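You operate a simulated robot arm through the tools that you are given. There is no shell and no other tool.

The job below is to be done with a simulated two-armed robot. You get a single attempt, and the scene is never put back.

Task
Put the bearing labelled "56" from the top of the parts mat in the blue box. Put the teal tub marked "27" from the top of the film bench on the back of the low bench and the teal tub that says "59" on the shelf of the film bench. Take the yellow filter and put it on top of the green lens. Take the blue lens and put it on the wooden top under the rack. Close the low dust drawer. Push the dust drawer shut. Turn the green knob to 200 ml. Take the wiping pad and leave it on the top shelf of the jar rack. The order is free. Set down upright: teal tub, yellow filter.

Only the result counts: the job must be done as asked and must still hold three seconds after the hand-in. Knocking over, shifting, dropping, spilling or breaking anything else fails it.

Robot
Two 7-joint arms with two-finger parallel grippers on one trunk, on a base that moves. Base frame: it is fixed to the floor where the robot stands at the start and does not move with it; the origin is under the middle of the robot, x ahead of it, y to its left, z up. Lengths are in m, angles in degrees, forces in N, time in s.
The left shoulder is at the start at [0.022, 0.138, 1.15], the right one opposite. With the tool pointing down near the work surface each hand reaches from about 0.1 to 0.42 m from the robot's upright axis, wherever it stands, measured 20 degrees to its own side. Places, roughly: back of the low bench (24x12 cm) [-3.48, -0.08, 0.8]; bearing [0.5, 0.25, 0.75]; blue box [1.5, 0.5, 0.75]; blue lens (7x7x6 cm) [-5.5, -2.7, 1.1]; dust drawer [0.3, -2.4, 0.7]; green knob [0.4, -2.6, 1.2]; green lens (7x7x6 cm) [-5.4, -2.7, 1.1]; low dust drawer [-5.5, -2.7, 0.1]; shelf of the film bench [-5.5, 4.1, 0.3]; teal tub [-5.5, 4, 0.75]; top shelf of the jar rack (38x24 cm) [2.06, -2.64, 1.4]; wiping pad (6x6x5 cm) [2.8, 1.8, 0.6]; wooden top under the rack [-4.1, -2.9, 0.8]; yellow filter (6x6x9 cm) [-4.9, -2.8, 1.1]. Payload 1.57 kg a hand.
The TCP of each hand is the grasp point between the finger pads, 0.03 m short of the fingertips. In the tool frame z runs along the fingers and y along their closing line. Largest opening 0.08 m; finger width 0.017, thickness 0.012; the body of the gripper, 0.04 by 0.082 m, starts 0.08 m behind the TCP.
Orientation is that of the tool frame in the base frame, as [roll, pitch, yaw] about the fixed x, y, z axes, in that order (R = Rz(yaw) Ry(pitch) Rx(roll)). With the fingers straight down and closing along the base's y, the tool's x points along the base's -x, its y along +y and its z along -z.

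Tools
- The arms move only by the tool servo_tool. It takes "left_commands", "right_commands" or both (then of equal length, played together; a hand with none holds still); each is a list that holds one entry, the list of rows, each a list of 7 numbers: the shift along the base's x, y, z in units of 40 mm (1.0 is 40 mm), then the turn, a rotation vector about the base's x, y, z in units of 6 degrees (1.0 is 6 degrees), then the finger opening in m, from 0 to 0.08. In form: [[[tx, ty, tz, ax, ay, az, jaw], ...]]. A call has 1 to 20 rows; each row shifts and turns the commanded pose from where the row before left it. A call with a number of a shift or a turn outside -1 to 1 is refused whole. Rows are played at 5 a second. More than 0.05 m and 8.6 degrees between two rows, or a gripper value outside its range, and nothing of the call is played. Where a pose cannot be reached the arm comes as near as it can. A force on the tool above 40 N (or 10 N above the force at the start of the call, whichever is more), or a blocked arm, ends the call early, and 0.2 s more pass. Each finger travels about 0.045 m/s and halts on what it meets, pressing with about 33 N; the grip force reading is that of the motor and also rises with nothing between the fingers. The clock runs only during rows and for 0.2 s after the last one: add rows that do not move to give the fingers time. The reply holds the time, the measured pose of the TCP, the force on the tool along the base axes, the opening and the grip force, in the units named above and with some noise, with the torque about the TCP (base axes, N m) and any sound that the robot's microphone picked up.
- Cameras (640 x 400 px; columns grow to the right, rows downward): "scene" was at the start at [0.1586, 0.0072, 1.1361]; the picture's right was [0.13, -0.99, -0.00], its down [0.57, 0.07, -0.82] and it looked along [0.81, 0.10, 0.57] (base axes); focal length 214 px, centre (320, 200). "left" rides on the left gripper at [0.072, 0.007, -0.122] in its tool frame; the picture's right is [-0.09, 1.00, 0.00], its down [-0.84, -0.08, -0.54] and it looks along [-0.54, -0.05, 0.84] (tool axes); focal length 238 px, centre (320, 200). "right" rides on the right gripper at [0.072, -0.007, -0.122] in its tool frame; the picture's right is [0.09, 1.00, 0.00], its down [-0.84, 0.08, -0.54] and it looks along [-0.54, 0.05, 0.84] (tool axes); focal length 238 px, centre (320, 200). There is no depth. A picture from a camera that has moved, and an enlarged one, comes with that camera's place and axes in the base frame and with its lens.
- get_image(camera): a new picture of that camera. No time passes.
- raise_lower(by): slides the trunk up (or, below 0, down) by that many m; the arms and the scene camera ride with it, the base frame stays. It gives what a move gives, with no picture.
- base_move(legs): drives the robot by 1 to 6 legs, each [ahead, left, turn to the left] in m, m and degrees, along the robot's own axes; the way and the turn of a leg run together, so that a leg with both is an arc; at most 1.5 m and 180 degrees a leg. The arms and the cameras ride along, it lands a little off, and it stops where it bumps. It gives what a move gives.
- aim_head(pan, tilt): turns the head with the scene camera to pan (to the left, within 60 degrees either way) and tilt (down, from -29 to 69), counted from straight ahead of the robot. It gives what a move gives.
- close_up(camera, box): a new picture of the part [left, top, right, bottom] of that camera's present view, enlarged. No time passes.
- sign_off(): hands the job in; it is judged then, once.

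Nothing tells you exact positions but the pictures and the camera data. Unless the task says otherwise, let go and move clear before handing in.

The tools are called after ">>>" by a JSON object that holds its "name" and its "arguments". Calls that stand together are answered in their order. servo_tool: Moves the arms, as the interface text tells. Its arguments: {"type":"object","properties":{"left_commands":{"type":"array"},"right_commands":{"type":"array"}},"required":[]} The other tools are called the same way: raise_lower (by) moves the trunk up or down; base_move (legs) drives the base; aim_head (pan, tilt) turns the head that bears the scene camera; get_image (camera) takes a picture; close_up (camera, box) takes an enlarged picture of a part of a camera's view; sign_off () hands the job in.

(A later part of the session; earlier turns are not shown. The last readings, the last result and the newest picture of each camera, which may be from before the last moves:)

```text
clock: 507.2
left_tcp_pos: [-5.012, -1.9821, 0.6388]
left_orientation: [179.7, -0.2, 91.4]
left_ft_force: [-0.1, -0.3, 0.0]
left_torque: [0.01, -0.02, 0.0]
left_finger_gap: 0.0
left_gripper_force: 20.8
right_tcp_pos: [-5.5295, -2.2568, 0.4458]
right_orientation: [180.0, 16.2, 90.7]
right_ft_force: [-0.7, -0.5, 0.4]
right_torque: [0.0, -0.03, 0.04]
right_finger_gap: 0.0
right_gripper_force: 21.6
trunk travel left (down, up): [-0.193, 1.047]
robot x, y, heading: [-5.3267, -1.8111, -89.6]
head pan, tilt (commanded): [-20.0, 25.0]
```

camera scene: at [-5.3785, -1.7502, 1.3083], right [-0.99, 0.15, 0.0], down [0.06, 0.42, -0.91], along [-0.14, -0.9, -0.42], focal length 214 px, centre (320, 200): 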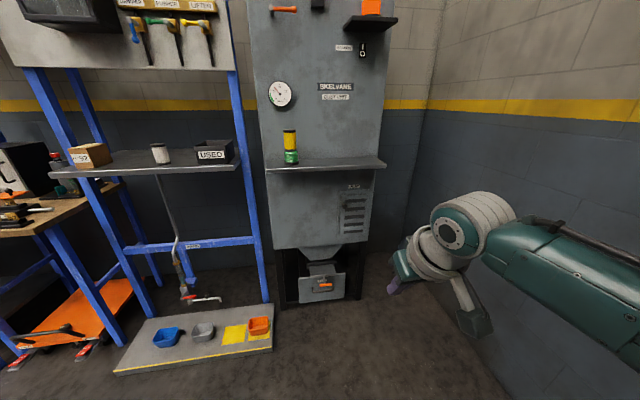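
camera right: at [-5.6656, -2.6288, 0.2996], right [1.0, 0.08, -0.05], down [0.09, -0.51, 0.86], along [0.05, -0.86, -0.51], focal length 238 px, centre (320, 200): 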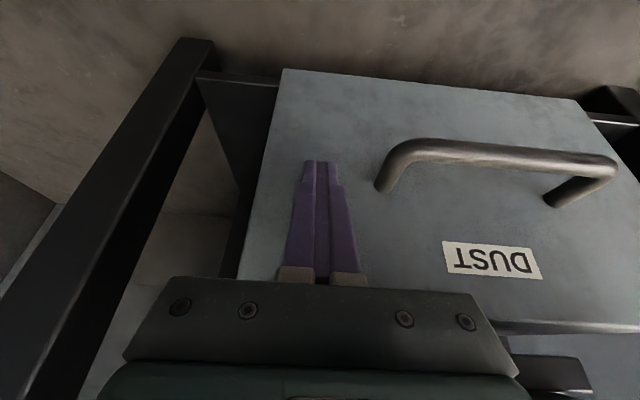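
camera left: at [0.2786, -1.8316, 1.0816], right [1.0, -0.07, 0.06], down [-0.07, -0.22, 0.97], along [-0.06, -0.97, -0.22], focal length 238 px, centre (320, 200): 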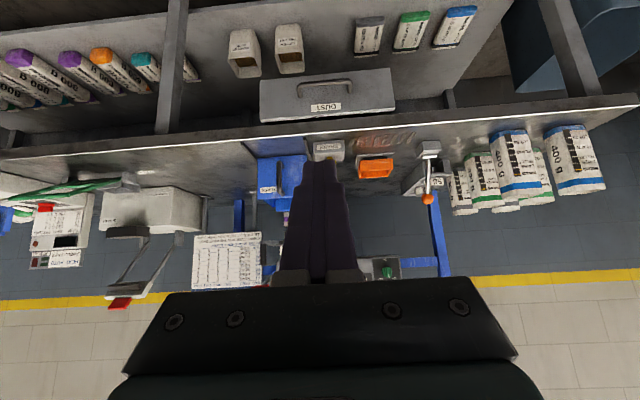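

>>> {"name": "base_move", "arguments": {"legs": [[0.41, 0, -0.3]]}}

>>> {"name": "get_image", "arguments": {"camera": "right"}}

```text
clock: 509.7
left_tcp_pos: [-5.0103, -2.3948, 0.6387]
left_orientation: [179.8, -0.1, 91.3]
left_ft_force: [0.1, 0.8, 0.3]
left_torque: [0.0, -0.03, 0.0]
left_finger_gap: 0.0003
left_gripper_force: 21.6
right_tcp_pos: [-5.526, -2.668, 0.4473]
right_orientation: [179.9, 16.2, 90.6]
right_ft_force: [0.3, 0.8, -0.3]
right_torque: [0.01, 0.03, -0.02]
right_finger_gap: 0.0
right_gripper_force: 20.8
trunk travel left (down, up): [-0.193, 1.047]
robot x, y, heading: [-5.324, -2.2203, -89.6]
head pan, tilt (commanded): [-20.0, 25.0]
```

```text
taken
camera right: at [-5.5342, -2.5635, 0.5437], right [0.99, 0.1, -0.03], down [0.08, -0.65, 0.75], along [0.06, -0.75, -0.66], focal length 238 px, centre (320, 200)
```

right: 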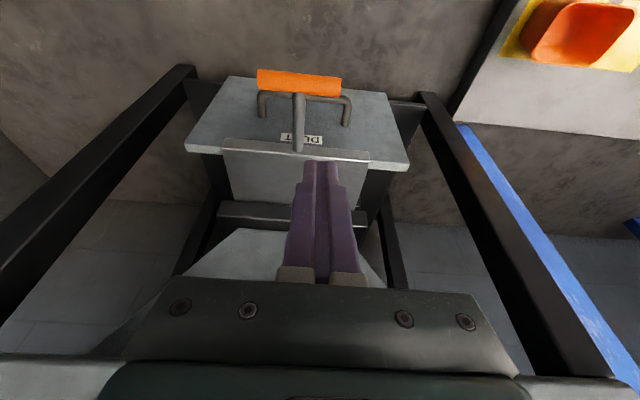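

>>> {"name": "servo_tool", "arguments": {"right_commands": [[[0, -0.25, 0, 0, 0, 0, 0.0], [0, 0, 0, 0, 0, 0, 0.0]]]}}

>>> {"name": "raise_lower", "arguments": {"by": -0.07}}

>>> {"name": "get_image", "arguments": {"camera": "right"}}

```text
clock: 510.3
left_tcp_pos: [-5.0097, -2.3945, 0.6388]
left_orientation: [179.7, 0.1, 91.2]
left_ft_force: [0.0, 0.3, 0.6]
left_torque: [0.02, -0.04, 0.01]
left_finger_gap: 0.0001
left_gripper_force: 21.4
right_tcp_pos: [-5.5266, -2.6783, 0.4466]
right_orientation: [179.9, 16.3, 90.6]
right_ft_force: [-0.1, 0.3, -0.3]
right_torque: [0.0, -0.02, -0.01]
right_finger_gap: 0.0
right_gripper_force: 21.6
trunk travel left (down, up): [-0.193, 1.047]
robot x, y, heading: [-5.3218, -2.2219, -89.6]
head pan, tilt (commanded): [-20.0, 25.0]
```

```text
clock: 511.4
left_tcp_pos: [-5.0092, -2.3957, 0.5685]
left_orientation: [179.7, -0.1, 91.3]
left_ft_force: [0.0, 0.2, 0.0]
left_torque: [0.01, 0.02, 0.01]
left_finger_gap: 0.0002
left_gripper_force: 21.3
right_tcp_pos: [-5.526, -2.6775, 0.3763]
right_orientation: [180.0, 16.2, 90.7]
right_ft_force: [0.9, 0.4, 0.7]
right_torque: [0.01, -0.02, 0.05]
right_finger_gap: 0.0
right_gripper_force: 21.1
trunk travel left (down, up): [-0.123, 1.117]
robot x, y, heading: [-5.3243, -2.222, -89.7]
head pan, tilt (commanded): [-20.0, 25.0]
```

```text
taken
camera right: at [-5.5347, -2.5739, 0.4736], right [0.99, 0.1, -0.03], down [0.08, -0.65, 0.75], along [0.06, -0.75, -0.66], focal length 238 px, centre (320, 200)
```

right: 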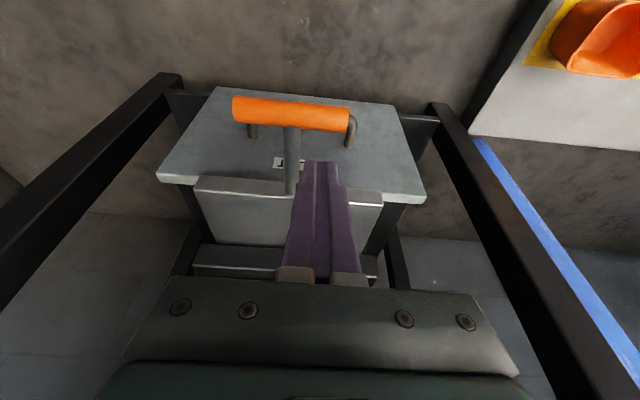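

>>> {"name": "raise_lower", "arguments": {"by": -0.03}}

>>> {"name": "get_image", "arguments": {"camera": "right"}}

```text
clock: 512.1
left_tcp_pos: [-5.0109, -2.3943, 0.5383]
left_orientation: [179.7, -0.1, 91.3]
left_ft_force: [0.1, 0.1, -0.2]
left_torque: [0.0, -0.05, 0.01]
left_finger_gap: 0.0
left_gripper_force: 21.6
right_tcp_pos: [-5.5265, -2.6792, 0.348]
right_orientation: [180.0, 16.2, 90.6]
right_ft_force: [0.6, 0.8, 0.0]
right_torque: [-0.02, -0.01, 0.0]
right_finger_gap: 0.0001
right_gripper_force: 21.0
trunk travel left (down, up): [-0.093, 1.147]
robot x, y, heading: [-5.3213, -2.2204, -89.6]
head pan, tilt (commanded): [-20.0, 25.0]
```

```text
taken
camera right: at [-5.5346, -2.574, 0.4435], right [0.99, 0.1, -0.03], down [0.08, -0.65, 0.75], along [0.06, -0.75, -0.66], focal length 238 px, centre (320, 200)
```

right: 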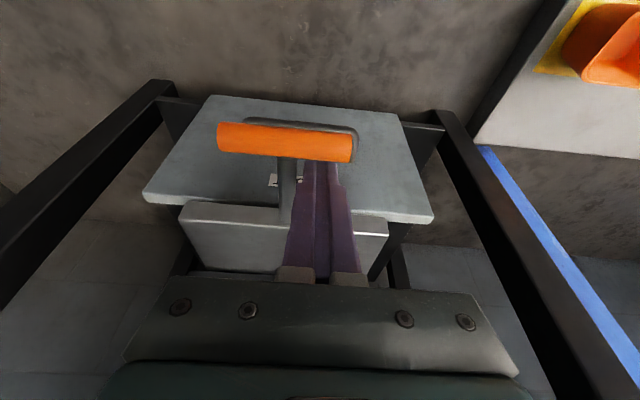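

>>> {"name": "servo_tool", "arguments": {"right_commands": [[[0, 0.05, 0, 0, 0, 0, 0.0], [0, 0.05, 0, 0, 0, 0, 0.0], [0, 0.05, 0, 0, 0, 0, 0.0], [0, 0.05, 0, 0, 0, 0, 0.0], [0, 0.05, 0, 0, 0, 0, 0.0], [0, 0.05, 0, 0, 0, 0, 0.0], [0, 0.05, 0, 0, 0, 0, 0.0], [0, 0.05, 0, 0, 0, 0, 0.0], [0, 0.04, 0, 0, 0, 0, 0.0], [0, 0.04, 0, 0, 0, 0, 0.0], [0, 0.04, 0, 0, 0, 0, 0.0], [0, 0, 0, 0, 0, 0, 0.0]]]}}

>>> {"name": "get_image", "arguments": {"camera": "right"}}

```text
clock: 514.7
left_tcp_pos: [-5.011, -2.3961, 0.5383]
left_orientation: [179.7, 0.0, 91.3]
left_ft_force: [-0.5, -0.4, 0.4]
left_torque: [-0.04, 0.02, -0.01]
left_finger_gap: 0.0
left_gripper_force: 22.1
right_tcp_pos: [-5.5284, -2.6585, 0.3467]
right_orientation: [179.9, 16.2, 90.6]
right_ft_force: [0.5, -2.1, 0.0]
right_torque: [-0.02, 0.01, -0.02]
right_finger_gap: 0.0
right_gripper_force: 21.0
trunk travel left (down, up): [-0.093, 1.147]
robot x, y, heading: [-5.3238, -2.2247, -89.8]
head pan, tilt (commanded): [-20.0, 25.0]
```

```text
taken
camera right: at [-5.5348, -2.5539, 0.4438], right [0.99, 0.1, -0.03], down [0.08, -0.65, 0.75], along [0.06, -0.75, -0.66], focal length 238 px, centre (320, 200)
```

right: 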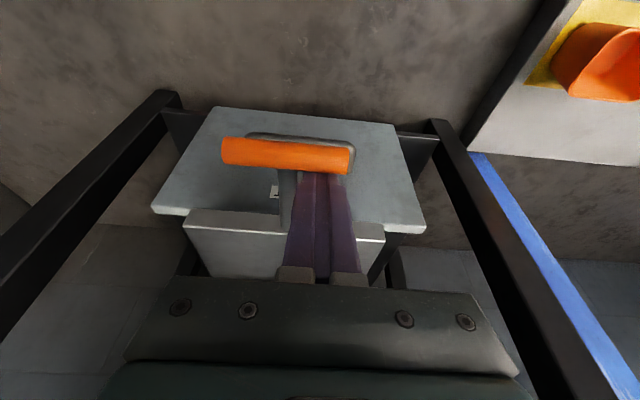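

Contact made and the grip is following (−2.640 now). A few millimetres more.

>>> {"name": "servo_tool", "arguments": {"right_commands": [[[0, 0.04, 0, 0, 0, 0, 0.0], [0, 0.04, 0, 0, 0, 0, 0.0], [0, 0.03, 0, 0, 0, 0, 0.0], [0, 0, 0, 0, 0, 0, 0.0]]]}}

>>> {"name": "get_image", "arguments": {"camera": "right"}}

```text
clock: 515.7
left_tcp_pos: [-5.0106, -2.398, 0.5388]
left_orientation: [179.7, 0.0, 91.3]
left_ft_force: [-0.3, -0.5, 0.3]
left_torque: [0.02, 0.01, 0.01]
left_finger_gap: 0.0
left_gripper_force: 21.2
right_tcp_pos: [-5.5277, -2.6542, 0.3474]
right_orientation: [179.9, 16.2, 90.6]
right_ft_force: [0.6, -1.6, 1.9]
right_torque: [-0.04, 0.02, -0.03]
right_finger_gap: 0.0
right_gripper_force: 21.9
trunk travel left (down, up): [-0.093, 1.147]
robot x, y, heading: [-5.3212, -2.2212, -89.8]
head pan, tilt (commanded): [-20.0, 25.0]
```

```text
taken
camera right: at [-5.5348, -2.5494, 0.4439], right [0.99, 0.1, -0.02], down [0.08, -0.65, 0.75], along [0.06, -0.75, -0.66], focal length 238 px, centre (320, 200)
```

right: 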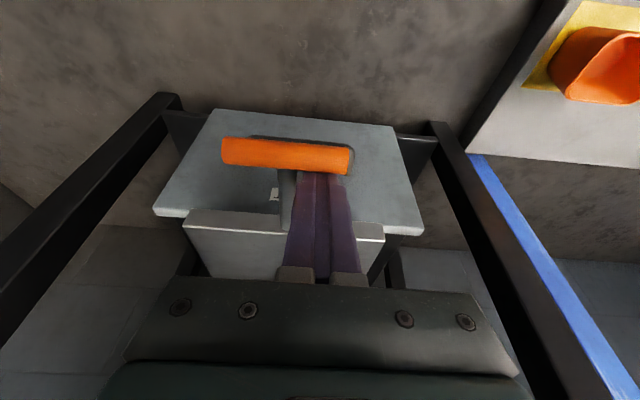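

The grip is at −2.636, its original position. I'll ease the finger off it, lift out, and compare again from the reference viewpoint.

>>> {"name": "servo_tool", "arguments": {"right_commands": [[[0, -0.1, 0, 0, 0, 0, 0.0], [0, -0.1, 0, 0, 0, 0, 0.0], [0, -0.05, 0, 0, 0, 0, 0.0], [0, 0, 0, 0, 0, 0, 0.0]]]}}

>>> {"name": "raise_lower", "arguments": {"by": 0.12}}

>>> {"name": "get_image", "arguments": {"camera": "right"}}

>>> {"name": "base_move", "arguments": {"legs": [[-0.41, 0, 0], [0, 0.142, 0]]}}

>>> {"name": "raise_lower", "arguments": {"by": 0.4}}

>>> {"name": "raise_lower", "arguments": {"by": 0.18}}

```text
clock: 516.7
left_tcp_pos: [-5.0095, -2.396, 0.5382]
left_orientation: [179.7, -0.1, 91.3]
left_ft_force: [-0.5, -0.4, -0.5]
left_torque: [0.01, 0.02, 0.04]
left_finger_gap: 0.0002
left_gripper_force: 21.5
right_tcp_pos: [-5.5275, -2.6628, 0.3467]
right_orientation: [-180.0, 16.3, 90.6]
right_ft_force: [0.6, -0.1, 0.4]
right_torque: [0.01, -0.01, 0.03]
right_finger_gap: 0.0003
right_gripper_force: 21.1
trunk travel left (down, up): [-0.093, 1.147]
robot x, y, heading: [-5.3264, -2.2205, -89.6]
head pan, tilt (commanded): [-20.0, 25.0]
```

```text
clock: 518.2
left_tcp_pos: [-5.0097, -2.3957, 0.6596]
left_orientation: [179.6, -0.2, 91.3]
left_ft_force: [-0.3, -0.1, 0.2]
left_torque: [0.01, -0.03, -0.02]
left_finger_gap: 0.0
left_gripper_force: 20.9
right_tcp_pos: [-5.5271, -2.6619, 0.4673]
right_orientation: [179.9, 16.2, 90.7]
right_ft_force: [-0.8, 0.0, 0.3]
right_torque: [0.0, 0.02, 0.02]
right_finger_gap: 0.0
right_gripper_force: 21.7
trunk travel left (down, up): [-0.213, 1.027]
robot x, y, heading: [-5.3269, -2.221, -89.8]
head pan, tilt (commanded): [-20.0, 25.0]
```

```text
taken
camera right: at [-5.5349, -2.5583, 0.5635], right [0.99, 0.1, -0.03], down [0.08, -0.65, 0.75], along [0.06, -0.75, -0.66], focal length 238 px, centre (320, 200)
```

right: 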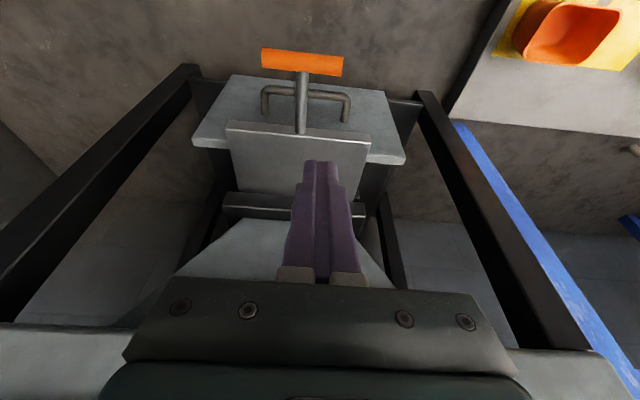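

```text
clock: 521.7
left_tcp_pos: [-4.8735, -1.9787, 0.6581]
left_orientation: [179.8, -0.1, 91.6]
left_ft_force: [-0.6, -0.1, 0.2]
left_torque: [0.02, -0.01, -0.01]
left_finger_gap: 0.0
left_gripper_force: 21.6
right_tcp_pos: [-5.3905, -2.2491, 0.467]
right_orientation: [180.0, 16.2, 91.0]
right_ft_force: [-0.1, 0.3, -0.1]
right_torque: [-0.02, 0.02, -0.01]
right_finger_gap: 0.0002
right_gripper_force: 21.4
trunk travel left (down, up): [-0.213, 1.027]
robot x, y, heading: [-5.1876, -1.805, -89.6]
head pan, tilt (commanded): [-20.0, 25.0]
```

```text
clock: 525.5
left_tcp_pos: [-4.872, -1.9775, 1.0576]
left_orientation: [179.7, -0.1, 91.6]
left_ft_force: [0.6, -0.1, -0.4]
left_torque: [0.01, 0.0, 0.0]
left_finger_gap: 0.0001
left_gripper_force: 21.1
right_tcp_pos: [-5.3885, -2.2481, 0.8667]
right_orientation: [179.9, 16.2, 91.0]
right_ft_force: [-0.3, 0.2, 0.1]
right_torque: [0.03, -0.02, 0.01]
right_finger_gap: 0.0001
right_gripper_force: 21.5
trunk travel left (down, up): [-0.613, 0.627]
robot x, y, heading: [-5.1856, -1.8056, -89.2]
head pan, tilt (commanded): [-20.0, 25.0]
```

```text
clock: 527.5
left_tcp_pos: [-4.8726, -1.9782, 1.238]
left_orientation: [179.7, -0.1, 91.6]
left_ft_force: [1.0, -0.3, -0.2]
left_torque: [-0.02, 0.01, -0.01]
left_finger_gap: 0.0002
left_gripper_force: 21.7
right_tcp_pos: [-5.3897, -2.2493, 1.0458]
right_orientation: [180.0, 16.2, 90.9]
right_ft_force: [0.7, 0.4, -0.4]
right_torque: [0.02, -0.01, -0.01]
right_finger_gap: 0.0001
right_gripper_force: 21.3
trunk travel left (down, up): [-0.793, 0.447]
robot x, y, heading: [-5.1894, -1.8055, -89.7]
head pan, tilt (commanded): [-20.0, 25.0]
```

>>> {"name": "servo_tool", "arguments": {"right_commands": [[[0, 0, 0.8, 0.9, 0, 0, 0.03], [0, 0, 0.8, 0.9, 0, 0, 0.06], [0, 0, 0.8, 0.9, 0, 0, 0.06], [0, 0, 0.8, 0, 0, 0, 0.06], [0, 0, 0.8, 0, 0, 0, 0.06], [0, 0, 0.6, 0, 0, 0, 0.06]]]}}

>>> {"name": "close_up", "arguments": {"camera": "scene", "box": [250, 260, 420, 390]}}

```text
clock: 529.0
left_tcp_pos: [-4.8729, -1.9778, 1.2398]
left_orientation: [179.7, -0.1, 91.6]
left_ft_force: [0.7, 0.3, 0.1]
left_torque: [0.04, 0.02, 0.02]
left_finger_gap: 0.0002
left_gripper_force: 20.7
right_tcp_pos: [-5.3885, -2.248, 1.2309]
right_orientation: [179.7, -0.1, 90.8]
right_ft_force: [0.6, -0.2, -0.1]
right_torque: [0.01, -0.01, 0.04]
right_finger_gap: 0.06
right_gripper_force: 0.0
trunk travel left (down, up): [-0.793, 0.447]
robot x, y, heading: [-5.1874, -1.8072, -89.7]
head pan, tilt (commanded): [-20.0, 25.0]
```

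```text
3.08 times, centred on (335, 325) of scene
camera zoom: at [-5.2196, -1.9935, 1.3163], right [-0.94, 0.33, 0.0], down [0.14, 0.4, -0.91], along [-0.3, -0.85, -0.42], focal length 660 px, centre (274, -185)
```

zoom: 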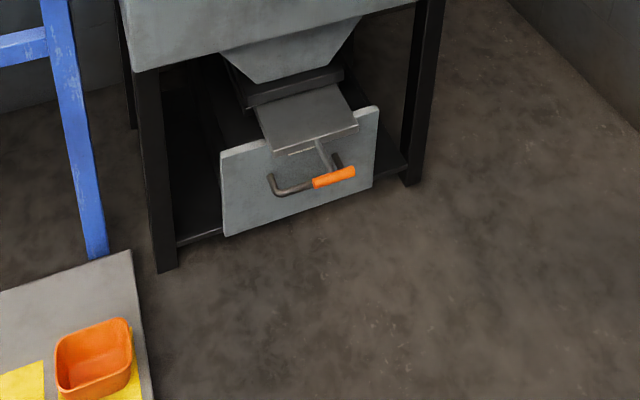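

The slide grip now matches its original position to within a few millimetres and the drawer is shut. Now to the film bench at [−5.5, 4]: I'll travel back along the aisle to the gap in the centre benches and look north.

>>> {"name": "base_move", "arguments": {"legs": [[-0.35, 0, 0], [0, 1.5, 0], [0, 1.5, 0], [0, 0, 180]]}}

>>> {"name": "aim_head", "arguments": {"pan": 0, "tilt": 15}}

>>> {"name": "get_image", "arguments": {"camera": "scene"}}

>>> {"name": "aim_head", "arguments": {"pan": 45, "tilt": 15}}

>>> {"name": "get_image", "arguments": {"camera": "scene"}}

```text
clock: 552.7
left_tcp_pos: [-2.4784, -1.2849, 1.2393]
left_orientation: [179.6, -0.1, -90.7]
left_ft_force: [0.2, 0.5, -0.1]
left_torque: [0.03, -0.01, -0.02]
left_finger_gap: 0.0
left_gripper_force: 21.4
right_tcp_pos: [-1.9516, -1.0348, 1.2294]
right_orientation: [179.7, 0.0, -91.5]
right_ft_force: [-1.6, 0.6, -0.7]
right_torque: [-0.02, 0.0, 0.04]
right_finger_gap: 0.0601
right_gripper_force: 0.0
trunk travel left (down, up): [-0.793, 0.447]
robot x, y, heading: [-2.1713, -1.4694, 88.2]
head pan, tilt (commanded): [-20.0, 25.0]
```

```text
clock: 553.5
left_tcp_pos: [-2.4782, -1.2849, 1.2386]
left_orientation: [179.7, -0.2, -90.8]
left_ft_force: [-0.1, -0.2, -0.2]
left_torque: [0.02, 0.0, 0.01]
left_finger_gap: 0.0
left_gripper_force: 21.2
right_tcp_pos: [-1.9513, -1.0353, 1.2291]
right_orientation: [179.7, 0.0, -91.6]
right_ft_force: [0.4, 0.3, 0.6]
right_torque: [-0.02, 0.01, 0.05]
right_finger_gap: 0.0601
right_gripper_force: 0.0
trunk travel left (down, up): [-0.793, 0.447]
robot x, y, heading: [-2.1711, -1.47, 88.5]
head pan, tilt (commanded): [0.0, 15.0]
```

```text
taken
camera scene: at [-2.1667, -1.2769, 1.3326], right [1.0, -0.03, 0.0], down [-0.01, -0.26, -0.97], along [0.03, 0.97, -0.26], focal length 214 px, centre (320, 200)
```

scene: 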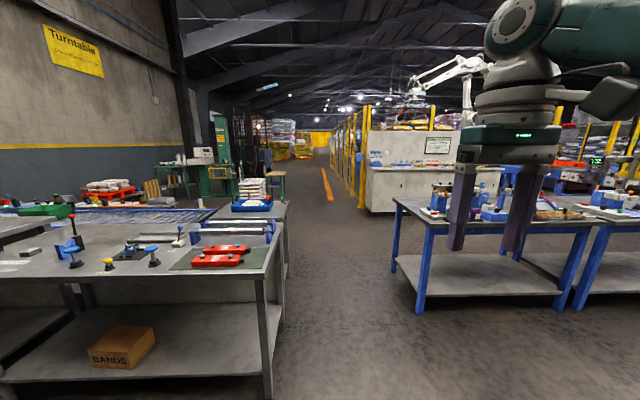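

```text
clock: 554.7
left_tcp_pos: [-2.4787, -1.2848, 1.2386]
left_orientation: [179.6, 0.0, -90.6]
left_ft_force: [-0.3, -0.1, 0.7]
left_torque: [-0.04, 0.01, -0.01]
left_finger_gap: 0.0001
left_gripper_force: 21.6
right_tcp_pos: [-1.9516, -1.0354, 1.2296]
right_orientation: [179.7, 0.1, -91.5]
right_ft_force: [0.4, -0.4, -0.4]
right_torque: [0.0, 0.0, -0.03]
right_finger_gap: 0.06
right_gripper_force: 0.1
trunk travel left (down, up): [-0.793, 0.447]
robot x, y, heading: [-2.1691, -1.4695, 88.5]
head pan, tilt (commanded): [45.0, 15.0]
```

```text
taken
camera scene: at [-2.2335, -1.3023, 1.3326], right [0.73, 0.69, 0.0], down [0.18, -0.19, -0.97], along [-0.66, 0.7, -0.26], focal length 214 px, centre (320, 200)
```

scene: 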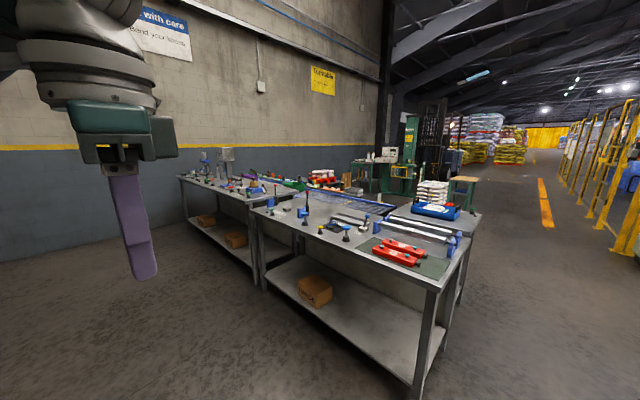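

The gap between the benches leads north and is clear. I'll drive through it and then look west for the film bench.

>>> {"name": "base_move", "arguments": {"legs": [[0, -0.32, 1.5], [1.5, 0, 0], [1.3, 0, 0]]}}

>>> {"name": "aim_head", "arguments": {"pan": 45, "tilt": 15}}

>>> {"name": "get_image", "arguments": {"camera": "scene"}}

>>> {"name": "aim_head", "arguments": {"pan": 10, "tilt": 15}}

>>> {"name": "get_image", "arguments": {"camera": "scene"}}

```text
clock: 570.0
left_tcp_pos: [-2.2017, 1.5188, 1.2386]
left_orientation: [179.7, -0.2, -88.8]
left_ft_force: [1.2, -0.8, 0.4]
left_torque: [0.02, 0.0, 0.0]
left_finger_gap: 0.0
left_gripper_force: 21.1
right_tcp_pos: [-1.6819, 1.7839, 1.2289]
right_orientation: [179.7, 0.1, -89.7]
right_ft_force: [0.4, 0.1, -0.7]
right_torque: [0.01, 0.02, 0.0]
right_finger_gap: 0.0599
right_gripper_force: 0.0
trunk travel left (down, up): [-0.793, 0.447]
robot x, y, heading: [-1.8865, 1.3439, 90.2]
head pan, tilt (commanded): [45.0, 15.0]
```

```text
clock: 570.6
left_tcp_pos: [-2.2011, 1.5171, 1.2386]
left_orientation: [179.8, 0.0, -88.9]
left_ft_force: [-0.4, 0.0, 0.3]
left_torque: [-0.01, 0.0, 0.04]
left_finger_gap: 0.0003
left_gripper_force: 21.5
right_tcp_pos: [-1.683, 1.7835, 1.2298]
right_orientation: [179.8, 0.0, -89.7]
right_ft_force: [-0.4, 0.2, -0.3]
right_torque: [0.01, -0.02, -0.03]
right_finger_gap: 0.06
right_gripper_force: 0.0
trunk travel left (down, up): [-0.793, 0.447]
robot x, y, heading: [-1.8873, 1.3443, 90.2]
head pan, tilt (commanded): [45.0, 15.0]
```

```text
taken
camera scene: at [-1.9561, 1.5084, 1.3326], right [0.71, 0.71, 0.0], down [0.18, -0.18, -0.97], along [-0.68, 0.68, -0.26], focal length 214 px, centre (320, 200)
```

scene: 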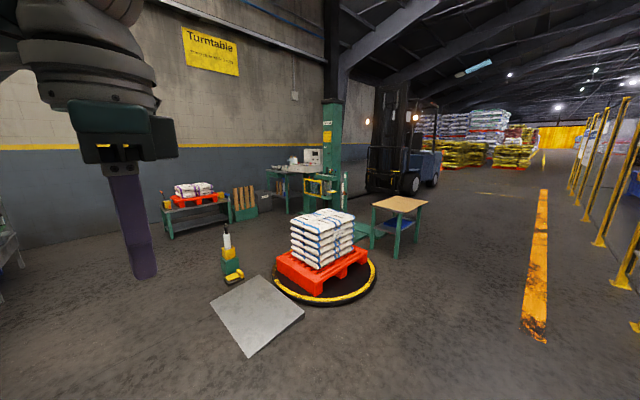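

```text
clock: 571.6
left_tcp_pos: [-2.2014, 1.5178, 1.239]
left_orientation: [179.7, -0.2, -88.9]
left_ft_force: [-0.3, 0.4, 0.5]
left_torque: [0.0, -0.02, 0.04]
left_finger_gap: 0.0
left_gripper_force: 21.2
right_tcp_pos: [-1.6836, 1.7837, 1.2305]
right_orientation: [179.8, 0.1, -89.7]
right_ft_force: [0.4, -0.6, -0.5]
right_torque: [-0.02, -0.01, -0.03]
right_finger_gap: 0.0601
right_gripper_force: 0.1
trunk travel left (down, up): [-0.793, 0.447]
robot x, y, heading: [-1.8873, 1.3412, 90.2]
head pan, tilt (commanded): [10.0, 15.0]
```

```text
taken
camera scene: at [-1.9064, 1.5345, 1.3326], right [0.98, 0.18, 0.0], down [0.05, -0.25, -0.97], along [-0.17, 0.95, -0.26], focal length 214 px, centre (320, 200)
```

scene: 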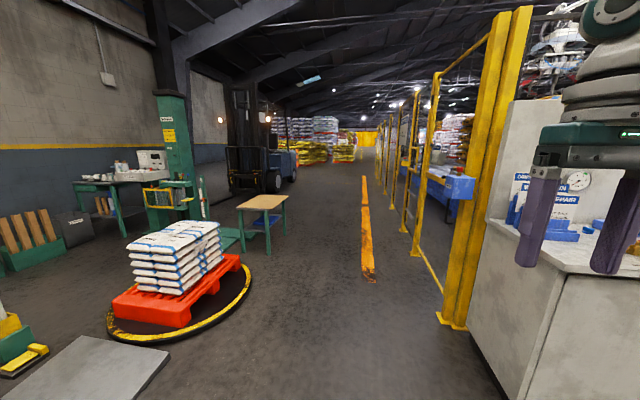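

I can see the wrapping station with a green-framed bench at the wall, likely the film bench. I'll zoom in.

>>> {"name": "close_up", "arguments": {"camera": "scene", "box": [60, 130, 260, 255]}}

```text
3.20 times, centred on (160, 192) of scene
camera zoom: at [-1.9064, 1.5345, 1.3326], right [0.98, 0.18, 0.0], down [0.05, -0.25, -0.97], along [-0.17, 0.95, -0.26], focal length 686 px, centre (832, 224)
```

zoom: 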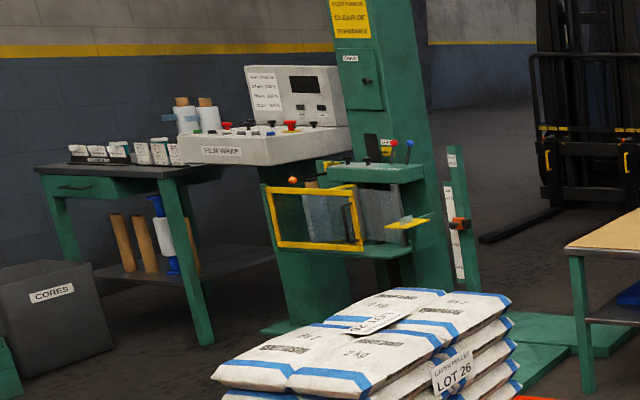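

The film bench is at the back left, reached by passing south of the turntable. I'll turn west and drive along y ≈ 1.3, then look again.

>>> {"name": "base_move", "arguments": {"legs": [[0, 0, 90], [1.4, 0, 0]]}}

>>> {"name": "aim_head", "arguments": {"pan": 0, "tilt": 20}}

>>> {"name": "get_image", "arguments": {"camera": "scene"}}

>>> {"name": "aim_head", "arguments": {"pan": -45, "tilt": 15}}

>>> {"name": "get_image", "arguments": {"camera": "scene"}}

```text
clock: 582.4
left_tcp_pos: [-3.4821, 1.0545, 1.2383]
left_orientation: [179.7, 0.0, -0.1]
left_ft_force: [-0.3, -0.1, 0.2]
left_torque: [-0.02, -0.03, 0.0]
left_finger_gap: 0.0003
left_gripper_force: 21.3
right_tcp_pos: [-3.7374, 1.5791, 1.2302]
right_orientation: [179.7, 0.0, -0.9]
right_ft_force: [-0.1, -0.4, 0.2]
right_torque: [-0.02, -0.03, -0.02]
right_finger_gap: 0.06
right_gripper_force: 0.0
trunk travel left (down, up): [-0.793, 0.447]
robot x, y, heading: [-3.3001, 1.3659, 179.0]
head pan, tilt (commanded): [10.0, 15.0]
```

```text
clock: 583.2
left_tcp_pos: [-3.4821, 1.0558, 1.2381]
left_orientation: [179.7, -0.1, -0.1]
left_ft_force: [-0.8, 0.3, -0.2]
left_torque: [-0.03, 0.01, -0.01]
left_finger_gap: 0.0
left_gripper_force: 21.7
right_tcp_pos: [-3.737, 1.5791, 1.2299]
right_orientation: [179.7, 0.0, -0.9]
right_ft_force: [0.0, 0.3, 0.1]
right_torque: [0.02, 0.01, 0.0]
right_finger_gap: 0.0597
right_gripper_force: 0.1
trunk travel left (down, up): [-0.793, 0.447]
robot x, y, heading: [-3.2993, 1.3679, 178.8]
head pan, tilt (commanded): [0.0, 20.0]
```

```text
taken
camera scene: at [-3.4962, 1.3683, 1.3245], right [0.02, 1.0, 0.0], down [0.34, -0.01, -0.94], along [-0.94, 0.02, -0.34], focal length 214 px, centre (320, 200)
```

scene: 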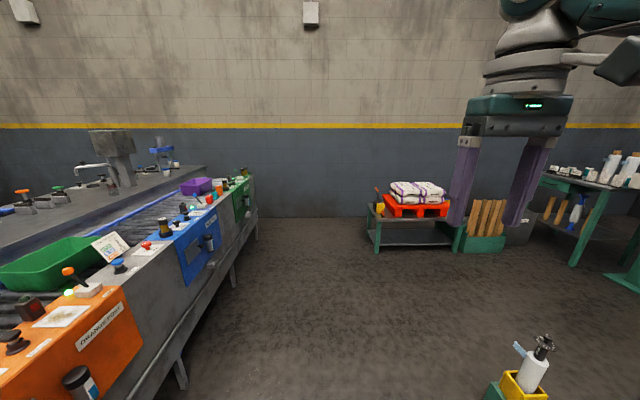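

```text
clock: 584.3
left_tcp_pos: [-3.4816, 1.056, 1.2389]
left_orientation: [179.7, -0.1, -0.2]
left_ft_force: [0.0, 1.1, -0.2]
left_torque: [-0.02, -0.01, -0.03]
left_finger_gap: 0.0001
left_gripper_force: 21.5
right_tcp_pos: [-3.7372, 1.5794, 1.2288]
right_orientation: [179.7, 0.1, -0.9]
right_ft_force: [-0.6, 0.0, -0.9]
right_torque: [-0.03, 0.03, -0.02]
right_finger_gap: 0.0603
right_gripper_force: 0.0
trunk travel left (down, up): [-0.793, 0.447]
robot x, y, heading: [-3.3009, 1.3667, 178.7]
head pan, tilt (commanded): [-45.0, 15.0]
```

```text
taken
camera scene: at [-3.4679, 1.4338, 1.3326], right [0.72, 0.69, 0.0], down [0.18, -0.19, -0.97], along [-0.67, 0.7, -0.26], focal length 214 px, centre (320, 200)
```

scene: 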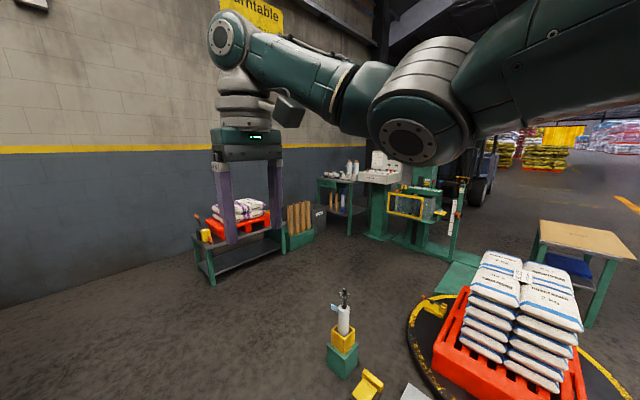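

The corridor at x ≈ −4.8 leads north to the film bench between the pallet bench and the film-roll stand. I'll drive that way.

>>> {"name": "base_move", "arguments": {"legs": [[1.5, 0, 0.5], [0, 0, -90], [1.1, 0, 0]]}}

>>> {"name": "aim_head", "arguments": {"pan": 25, "tilt": 25}}

>>> {"name": "get_image", "arguments": {"camera": "scene"}}

>>> {"name": "close_up", "arguments": {"camera": "scene", "box": [200, 100, 400, 240]}}

```text
clock: 600.7
left_tcp_pos: [-5.089, 2.6665, 1.2383]
left_orientation: [179.8, -0.1, -90.3]
left_ft_force: [0.1, 0.4, -1.8]
left_torque: [0.02, 0.02, -0.01]
left_finger_gap: 0.0001
left_gripper_force: 21.0
right_tcp_pos: [-4.5647, 2.9209, 1.2309]
right_orientation: [179.7, 0.0, -91.0]
right_ft_force: [-0.5, 0.2, -0.1]
right_torque: [-0.01, 0.05, 0.0]
right_finger_gap: 0.0601
right_gripper_force: 0.1
trunk travel left (down, up): [-0.793, 0.447]
robot x, y, heading: [-4.782, 2.4834, 89.0]
head pan, tilt (commanded): [-45.0, 15.0]
```

```text
clock: 602.1
left_tcp_pos: [-5.0891, 2.6658, 1.2389]
left_orientation: [179.7, -0.1, -90.4]
left_ft_force: [-1.0, 0.5, 0.0]
left_torque: [-0.05, 0.0, -0.01]
left_finger_gap: 0.0
left_gripper_force: 21.8
right_tcp_pos: [-4.5642, 2.9201, 1.2281]
right_orientation: [179.8, 0.0, -91.0]
right_ft_force: [0.3, -0.3, -0.4]
right_torque: [0.0, -0.01, -0.02]
right_finger_gap: 0.06
right_gripper_force: 0.1
trunk travel left (down, up): [-0.793, 0.447]
robot x, y, heading: [-4.7828, 2.4847, 88.8]
head pan, tilt (commanded): [25.0, 25.0]
```

```text
taken
camera scene: at [-4.8173, 2.6682, 1.3164], right [0.92, 0.4, 0.0], down [0.17, -0.39, -0.91], along [-0.37, 0.83, -0.42], focal length 214 px, centre (320, 200)
```

scene: 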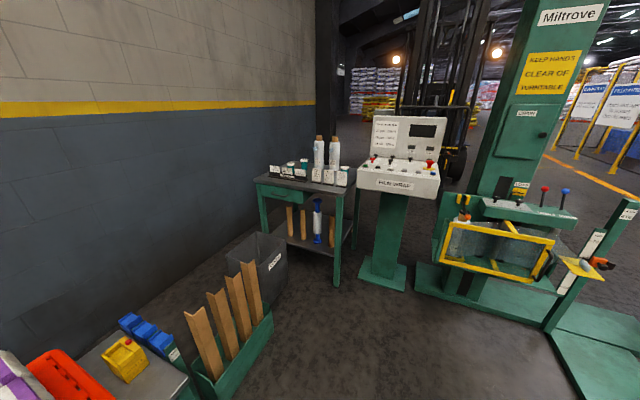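

```text
2.86 times, centred on (300, 170) of scene
camera zoom: at [-4.8173, 2.6682, 1.3164], right [0.92, 0.4, 0.0], down [0.17, -0.39, -0.91], along [-0.37, 0.83, -0.42], focal length 613 px, centre (377, 286)
```

zoom: 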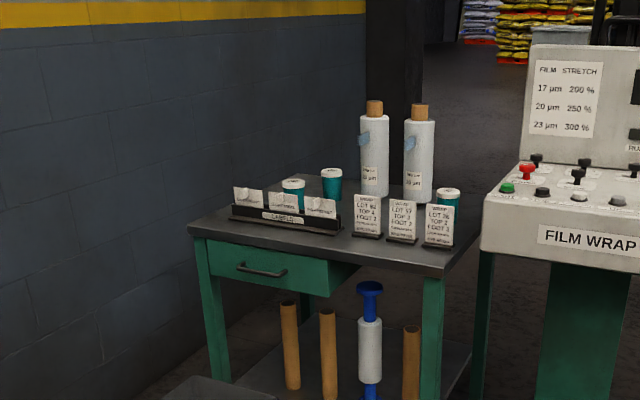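

Three teal tubs with white lids stand on the film bench, behind a label holder and cards. I'll move closer to read their numbers.

>>> {"name": "base_move", "arguments": {"legs": [[0.7, 0.35, 1]]}}

>>> {"name": "raise_lower", "arguments": {"by": 0.1}}

>>> {"name": "aim_head", "arguments": {"pan": 20, "tilt": 35}}

>>> {"name": "get_image", "arguments": {"camera": "scene"}}

>>> {"name": "close_up", "arguments": {"camera": "scene", "box": [190, 90, 390, 240]}}

```text
clock: 606.3
left_tcp_pos: [-5.4344, 3.3643, 1.2383]
left_orientation: [179.6, 0.0, -89.2]
left_ft_force: [0.0, 0.8, -0.6]
left_torque: [0.01, 0.01, 0.04]
left_finger_gap: 0.0
left_gripper_force: 21.2
right_tcp_pos: [-4.914, 3.6276, 1.2292]
right_orientation: [179.7, 0.0, -90.0]
right_ft_force: [0.7, -0.3, 0.0]
right_torque: [0.01, 0.01, -0.02]
right_finger_gap: 0.0601
right_gripper_force: 0.1
trunk travel left (down, up): [-0.793, 0.447]
robot x, y, heading: [-5.1204, 3.1881, 89.7]
head pan, tilt (commanded): [25.0, 25.0]
```

```text
clock: 607.6
left_tcp_pos: [-5.4333, 3.3645, 1.338]
left_orientation: [179.8, -0.1, -89.2]
left_ft_force: [0.1, -0.2, -0.5]
left_torque: [-0.01, -0.01, 0.04]
left_finger_gap: 0.0001
left_gripper_force: 21.3
right_tcp_pos: [-4.9132, 3.6272, 1.3308]
right_orientation: [179.7, 0.0, -90.0]
right_ft_force: [0.2, 0.4, -0.4]
right_torque: [0.03, -0.03, 0.01]
right_finger_gap: 0.0598
right_gripper_force: 0.0
trunk travel left (down, up): [-0.893, 0.347]
robot x, y, heading: [-5.1209, 3.1874, 90.0]
head pan, tilt (commanded): [25.0, 25.0]
```

```text
clock: 608.4
left_tcp_pos: [-5.4338, 3.3639, 1.3387]
left_orientation: [179.7, -0.1, -89.2]
left_ft_force: [0.2, 0.2, -0.4]
left_torque: [0.03, 0.01, 0.0]
left_finger_gap: 0.0001
left_gripper_force: 21.0
right_tcp_pos: [-4.913, 3.6269, 1.329]
right_orientation: [179.7, 0.0, -90.0]
right_ft_force: [0.3, 0.6, 0.0]
right_torque: [0.0, 0.0, 0.04]
right_finger_gap: 0.06
right_gripper_force: 0.1
trunk travel left (down, up): [-0.893, 0.347]
robot x, y, heading: [-5.1167, 3.1874, 89.8]
head pan, tilt (commanded): [20.0, 35.0]
```

```text
taken
camera scene: at [-5.1529, 3.3699, 1.4007], right [0.94, 0.34, 0.0], down [0.19, -0.54, -0.82], along [-0.28, 0.77, -0.57], focal length 214 px, centre (320, 200)
```

scene: 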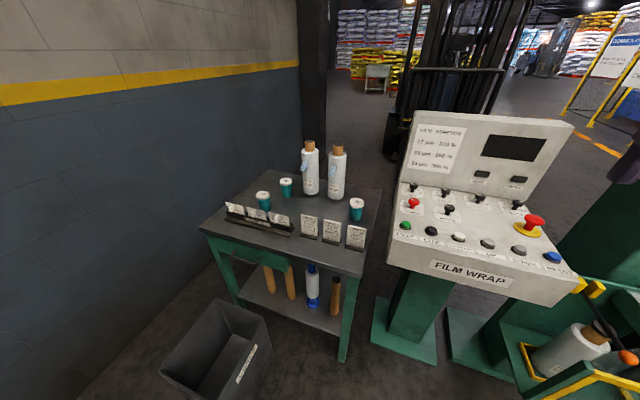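

```text
2.67 times, centred on (290, 165) of scene
camera zoom: at [-5.1529, 3.3699, 1.4007], right [0.94, 0.34, 0.0], down [0.19, -0.54, -0.82], along [-0.28, 0.77, -0.57], focal length 572 px, centre (400, 293)
```

zoom: 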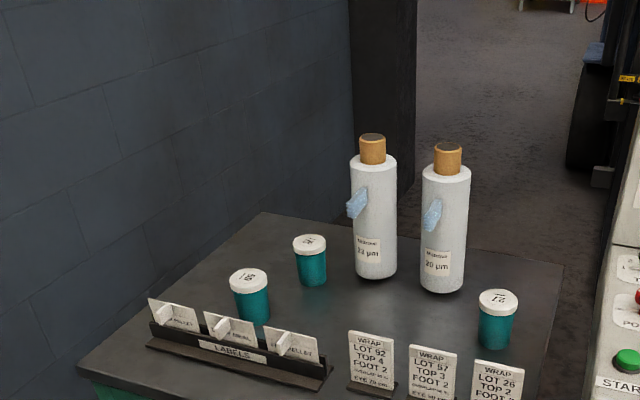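

Three tubs are visible with numbers on the lids. I'll zoom in on each lid to read them.

>>> {"name": "close_up", "arguments": {"camera": "scene", "box": [240, 165, 310, 220]}}

>>> {"name": "close_up", "arguments": {"camera": "scene", "box": [335, 185, 385, 225]}}

```text
7.27 times, centred on (275, 192) of scene
camera zoom: at [-5.1529, 3.3699, 1.4007], right [0.94, 0.34, 0.0], down [0.19, -0.54, -0.82], along [-0.28, 0.77, -0.57], focal length 1560 px, centre (647, 254)
```

zoom: 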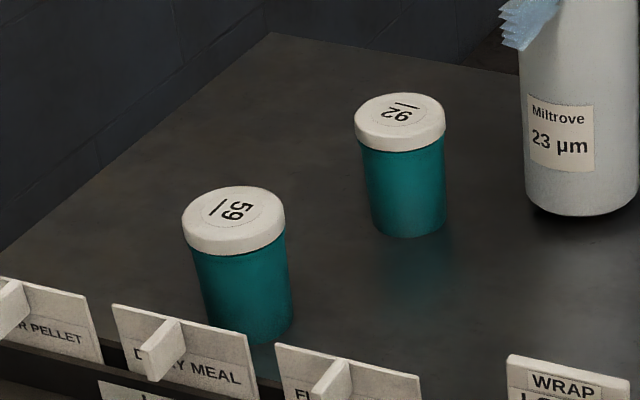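

```text
10.00 times, centred on (360, 205) of scene
camera zoom: at [-5.1529, 3.3699, 1.4007], right [0.94, 0.34, 0.0], down [0.19, -0.54, -0.82], along [-0.28, 0.77, -0.57], focal length 2145 px, centre (-80, 150)
```

zoom: 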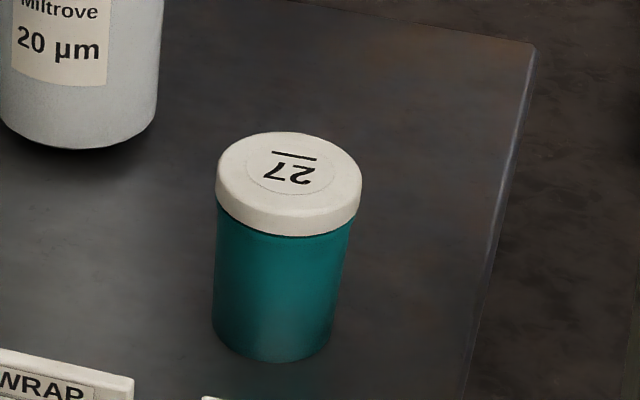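

The lids read 59 (front left), 92 (back) and 27 (right). Tub 27 is at about [−5.254, 4.103] and tub 59 at about [−5.658, 4.027]; the bench top is z ≈ 0.79. Next I'll inspect the lower shelf.

>>> {"name": "close_up", "arguments": {"camera": "scene", "box": [190, 220, 380, 370]}}

>>> {"name": "raise_lower", "arguments": {"by": -0.4}}

>>> {"name": "aim_head", "arguments": {"pan": 25, "tilt": 35}}

>>> {"name": "get_image", "arguments": {"camera": "scene"}}

>>> {"name": "close_up", "arguments": {"camera": "scene", "box": [180, 120, 400, 290]}}

```text
2.67 times, centred on (285, 295) of scene
camera zoom: at [-5.1529, 3.3699, 1.4007], right [0.94, 0.34, 0.0], down [0.19, -0.54, -0.82], along [-0.28, 0.77, -0.57], focal length 572 px, centre (413, -53)
```

zoom: 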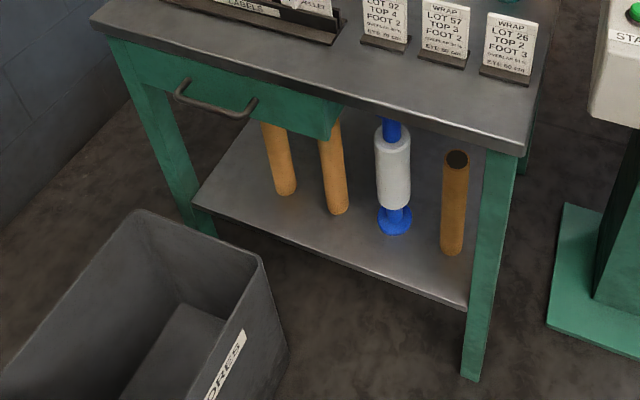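

```text
clock: 612.2
left_tcp_pos: [-5.4337, 3.3635, 0.9382]
left_orientation: [179.6, -0.1, -89.2]
left_ft_force: [-0.2, 0.0, 0.3]
left_torque: [-0.02, 0.0, 0.02]
left_finger_gap: 0.0
left_gripper_force: 21.2
right_tcp_pos: [-4.9135, 3.6271, 0.9306]
right_orientation: [179.7, 0.0, -90.1]
right_ft_force: [0.9, 0.6, 0.3]
right_torque: [-0.01, -0.01, 0.0]
right_finger_gap: 0.0601
right_gripper_force: 0.0
trunk travel left (down, up): [-0.493, 0.747]
robot x, y, heading: [-5.1171, 3.1893, 90.1]
head pan, tilt (commanded): [20.0, 35.0]
```

```text
clock: 612.8
left_tcp_pos: [-5.4343, 3.3641, 0.9396]
left_orientation: [179.7, -0.2, -89.2]
left_ft_force: [0.3, 0.2, -0.6]
left_torque: [-0.02, 0.03, 0.01]
left_finger_gap: 0.0
left_gripper_force: 20.5
right_tcp_pos: [-4.9152, 3.6276, 0.9308]
right_orientation: [179.7, 0.0, -90.0]
right_ft_force: [-0.4, 0.6, 0.1]
right_torque: [-0.02, -0.01, -0.03]
right_finger_gap: 0.0599
right_gripper_force: 0.1
trunk travel left (down, up): [-0.493, 0.747]
robot x, y, heading: [-5.1226, 3.1888, 89.9]
head pan, tilt (commanded): [25.0, 35.0]
```

```text
taken
camera scene: at [-5.1599, 3.367, 1.0006], right [0.91, 0.42, 0.0], down [0.24, -0.52, -0.82], along [-0.34, 0.74, -0.57], focal length 214 px, centre (320, 200)
```

scene: 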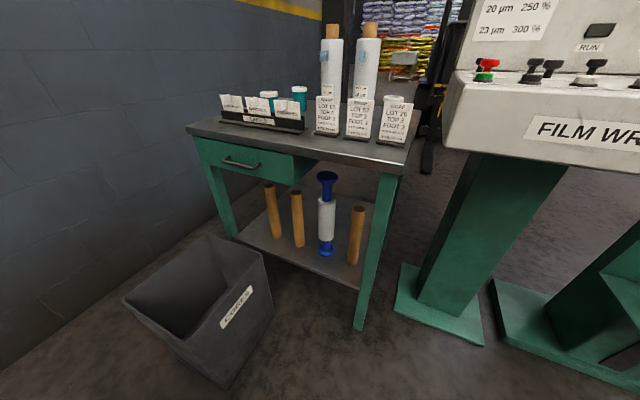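

```text
2.35 times, centred on (290, 205) of scene
camera zoom: at [-5.1599, 3.367, 1.0006], right [0.91, 0.42, 0.0], down [0.24, -0.52, -0.82], along [-0.34, 0.74, -0.57], focal length 505 px, centre (391, 188)
```

zoom: 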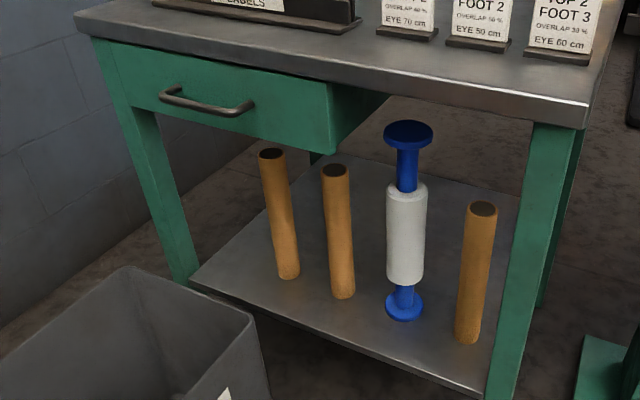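

Cores and a film roll stand in a row on the shelf at y ≈ 3.95, leaving a front strip about 9 cm deep at z ≈ 0.275. I'll park the right arm back and high, then go for tub 59 with the left hand.

>>> {"name": "servo_tool", "arguments": {"right_commands": [[[0.39, -0.875, 0.45, 0, 0, 0, 0.06], [0.39, -0.875, 0.45, 0, 0, 0, 0.06], [0.39, -0.875, 0.45, 0, 0, 0, 0.06], [0.39, -0.875, 0.45, 0, 0, 0, 0.06], [0.39, -0.875, 0.45, 0, 0, 0, 0.06], [0.39, -0.875, 0.45, 0, 0, 0, 0.06], [0.39, -0.875, 0.45, 0, 0, 0, 0.06], [0.39, -0.875, 0.45, 0, 0, 0, 0.06]]]}}

>>> {"name": "raise_lower", "arguments": {"by": 0.2}}

>>> {"name": "get_image", "arguments": {"camera": "left"}}

```text
clock: 614.0
left_tcp_pos: [-5.433, 3.3641, 0.9384]
left_orientation: [179.6, -0.1, -89.2]
left_ft_force: [-1.0, 0.0, 0.7]
left_torque: [0.01, 0.03, 0.01]
left_finger_gap: 0.0
left_gripper_force: 21.4
right_tcp_pos: [-4.8336, 3.436, 0.9623]
right_orientation: [-175.6, -13.8, -89.9]
right_ft_force: [-0.5, -0.4, 0.1]
right_torque: [-0.01, -0.01, -0.02]
right_finger_gap: 0.0604
right_gripper_force: 0.2
trunk travel left (down, up): [-0.493, 0.747]
robot x, y, heading: [-5.1191, 3.1881, 89.9]
head pan, tilt (commanded): [25.0, 35.0]
stopped in row 5 (right hand): the arm was blocked; the commanded pose is now the measured one
```

```text
clock: 616.2
left_tcp_pos: [-5.4337, 3.3637, 1.138]
left_orientation: [179.7, -0.1, -89.2]
left_ft_force: [0.0, -0.5, -0.4]
left_torque: [0.02, -0.01, 0.04]
left_finger_gap: 0.0001
left_gripper_force: 21.4
right_tcp_pos: [-4.8348, 3.4361, 1.1612]
right_orientation: [-175.6, -13.8, -90.0]
right_ft_force: [0.2, -0.4, 0.3]
right_torque: [0.02, -0.02, -0.02]
right_finger_gap: 0.0598
right_gripper_force: 0.0
trunk travel left (down, up): [-0.693, 0.547]
robot x, y, heading: [-5.124, 3.1885, 89.9]
head pan, tilt (commanded): [25.0, 35.0]
```

```text
taken
camera left: at [-5.4387, 3.2936, 1.2605], right [-1.0, 0.08, 0.0], down [0.07, 0.84, 0.54], along [0.04, 0.54, -0.84], focal length 238 px, centre (320, 200)
```

left: 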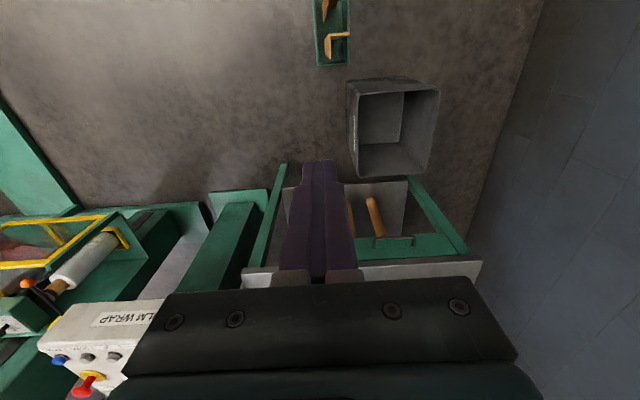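

The right arm was blocked partway. I'll look right to see whether it touched anything.

>>> {"name": "aim_head", "arguments": {"pan": -50, "tilt": 25}}

>>> {"name": "get_image", "arguments": {"camera": "scene"}}

>>> {"name": "get_image", "arguments": {"camera": "right"}}

```text
clock: 617.7
left_tcp_pos: [-5.4339, 3.365, 1.1383]
left_orientation: [179.8, -0.1, -89.2]
left_ft_force: [0.4, -0.3, -0.1]
left_torque: [0.02, 0.01, 0.03]
left_finger_gap: 0.0003
left_gripper_force: 21.4
right_tcp_pos: [-4.8358, 3.4355, 1.1628]
right_orientation: [-175.5, -13.8, -90.0]
right_ft_force: [-0.9, -0.7, -0.1]
right_torque: [-0.02, -0.05, 0.0]
right_finger_gap: 0.06
right_gripper_force: 0.2
trunk travel left (down, up): [-0.693, 0.547]
robot x, y, heading: [-5.1208, 3.1862, 89.9]
head pan, tilt (commanded): [-50.0, 25.0]
```

```text
taken
camera scene: at [-5.0523, 3.3461, 1.2164], right [0.64, -0.77, 0.0], down [-0.32, -0.27, -0.91], along [0.7, 0.58, -0.42], focal length 214 px, centre (320, 200)
```

scene: 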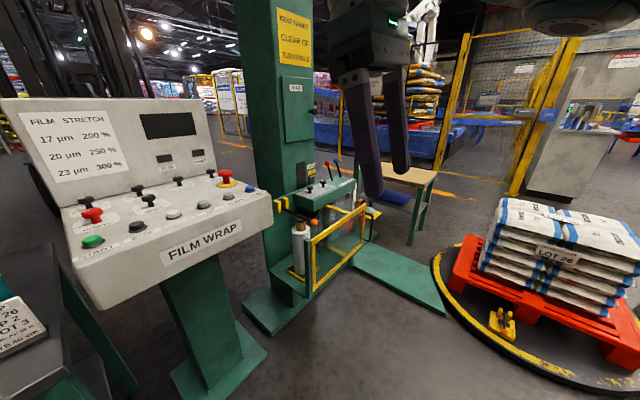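

```text
taken
camera right: at [-4.8371, 3.3966, 1.2981], right [-0.99, -0.11, -0.05], down [-0.12, 0.94, 0.32], along [0.01, 0.32, -0.95], focal length 238 px, centre (320, 200)
```

right: 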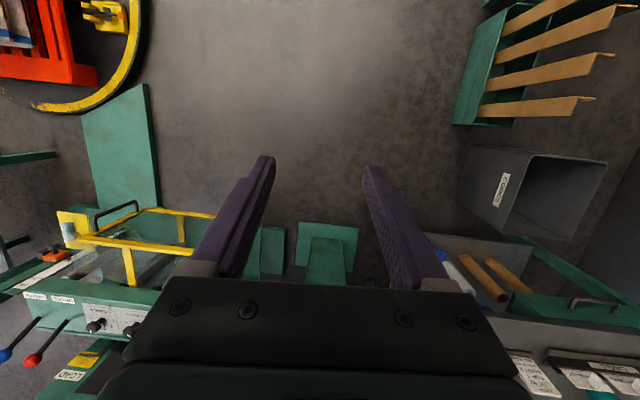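

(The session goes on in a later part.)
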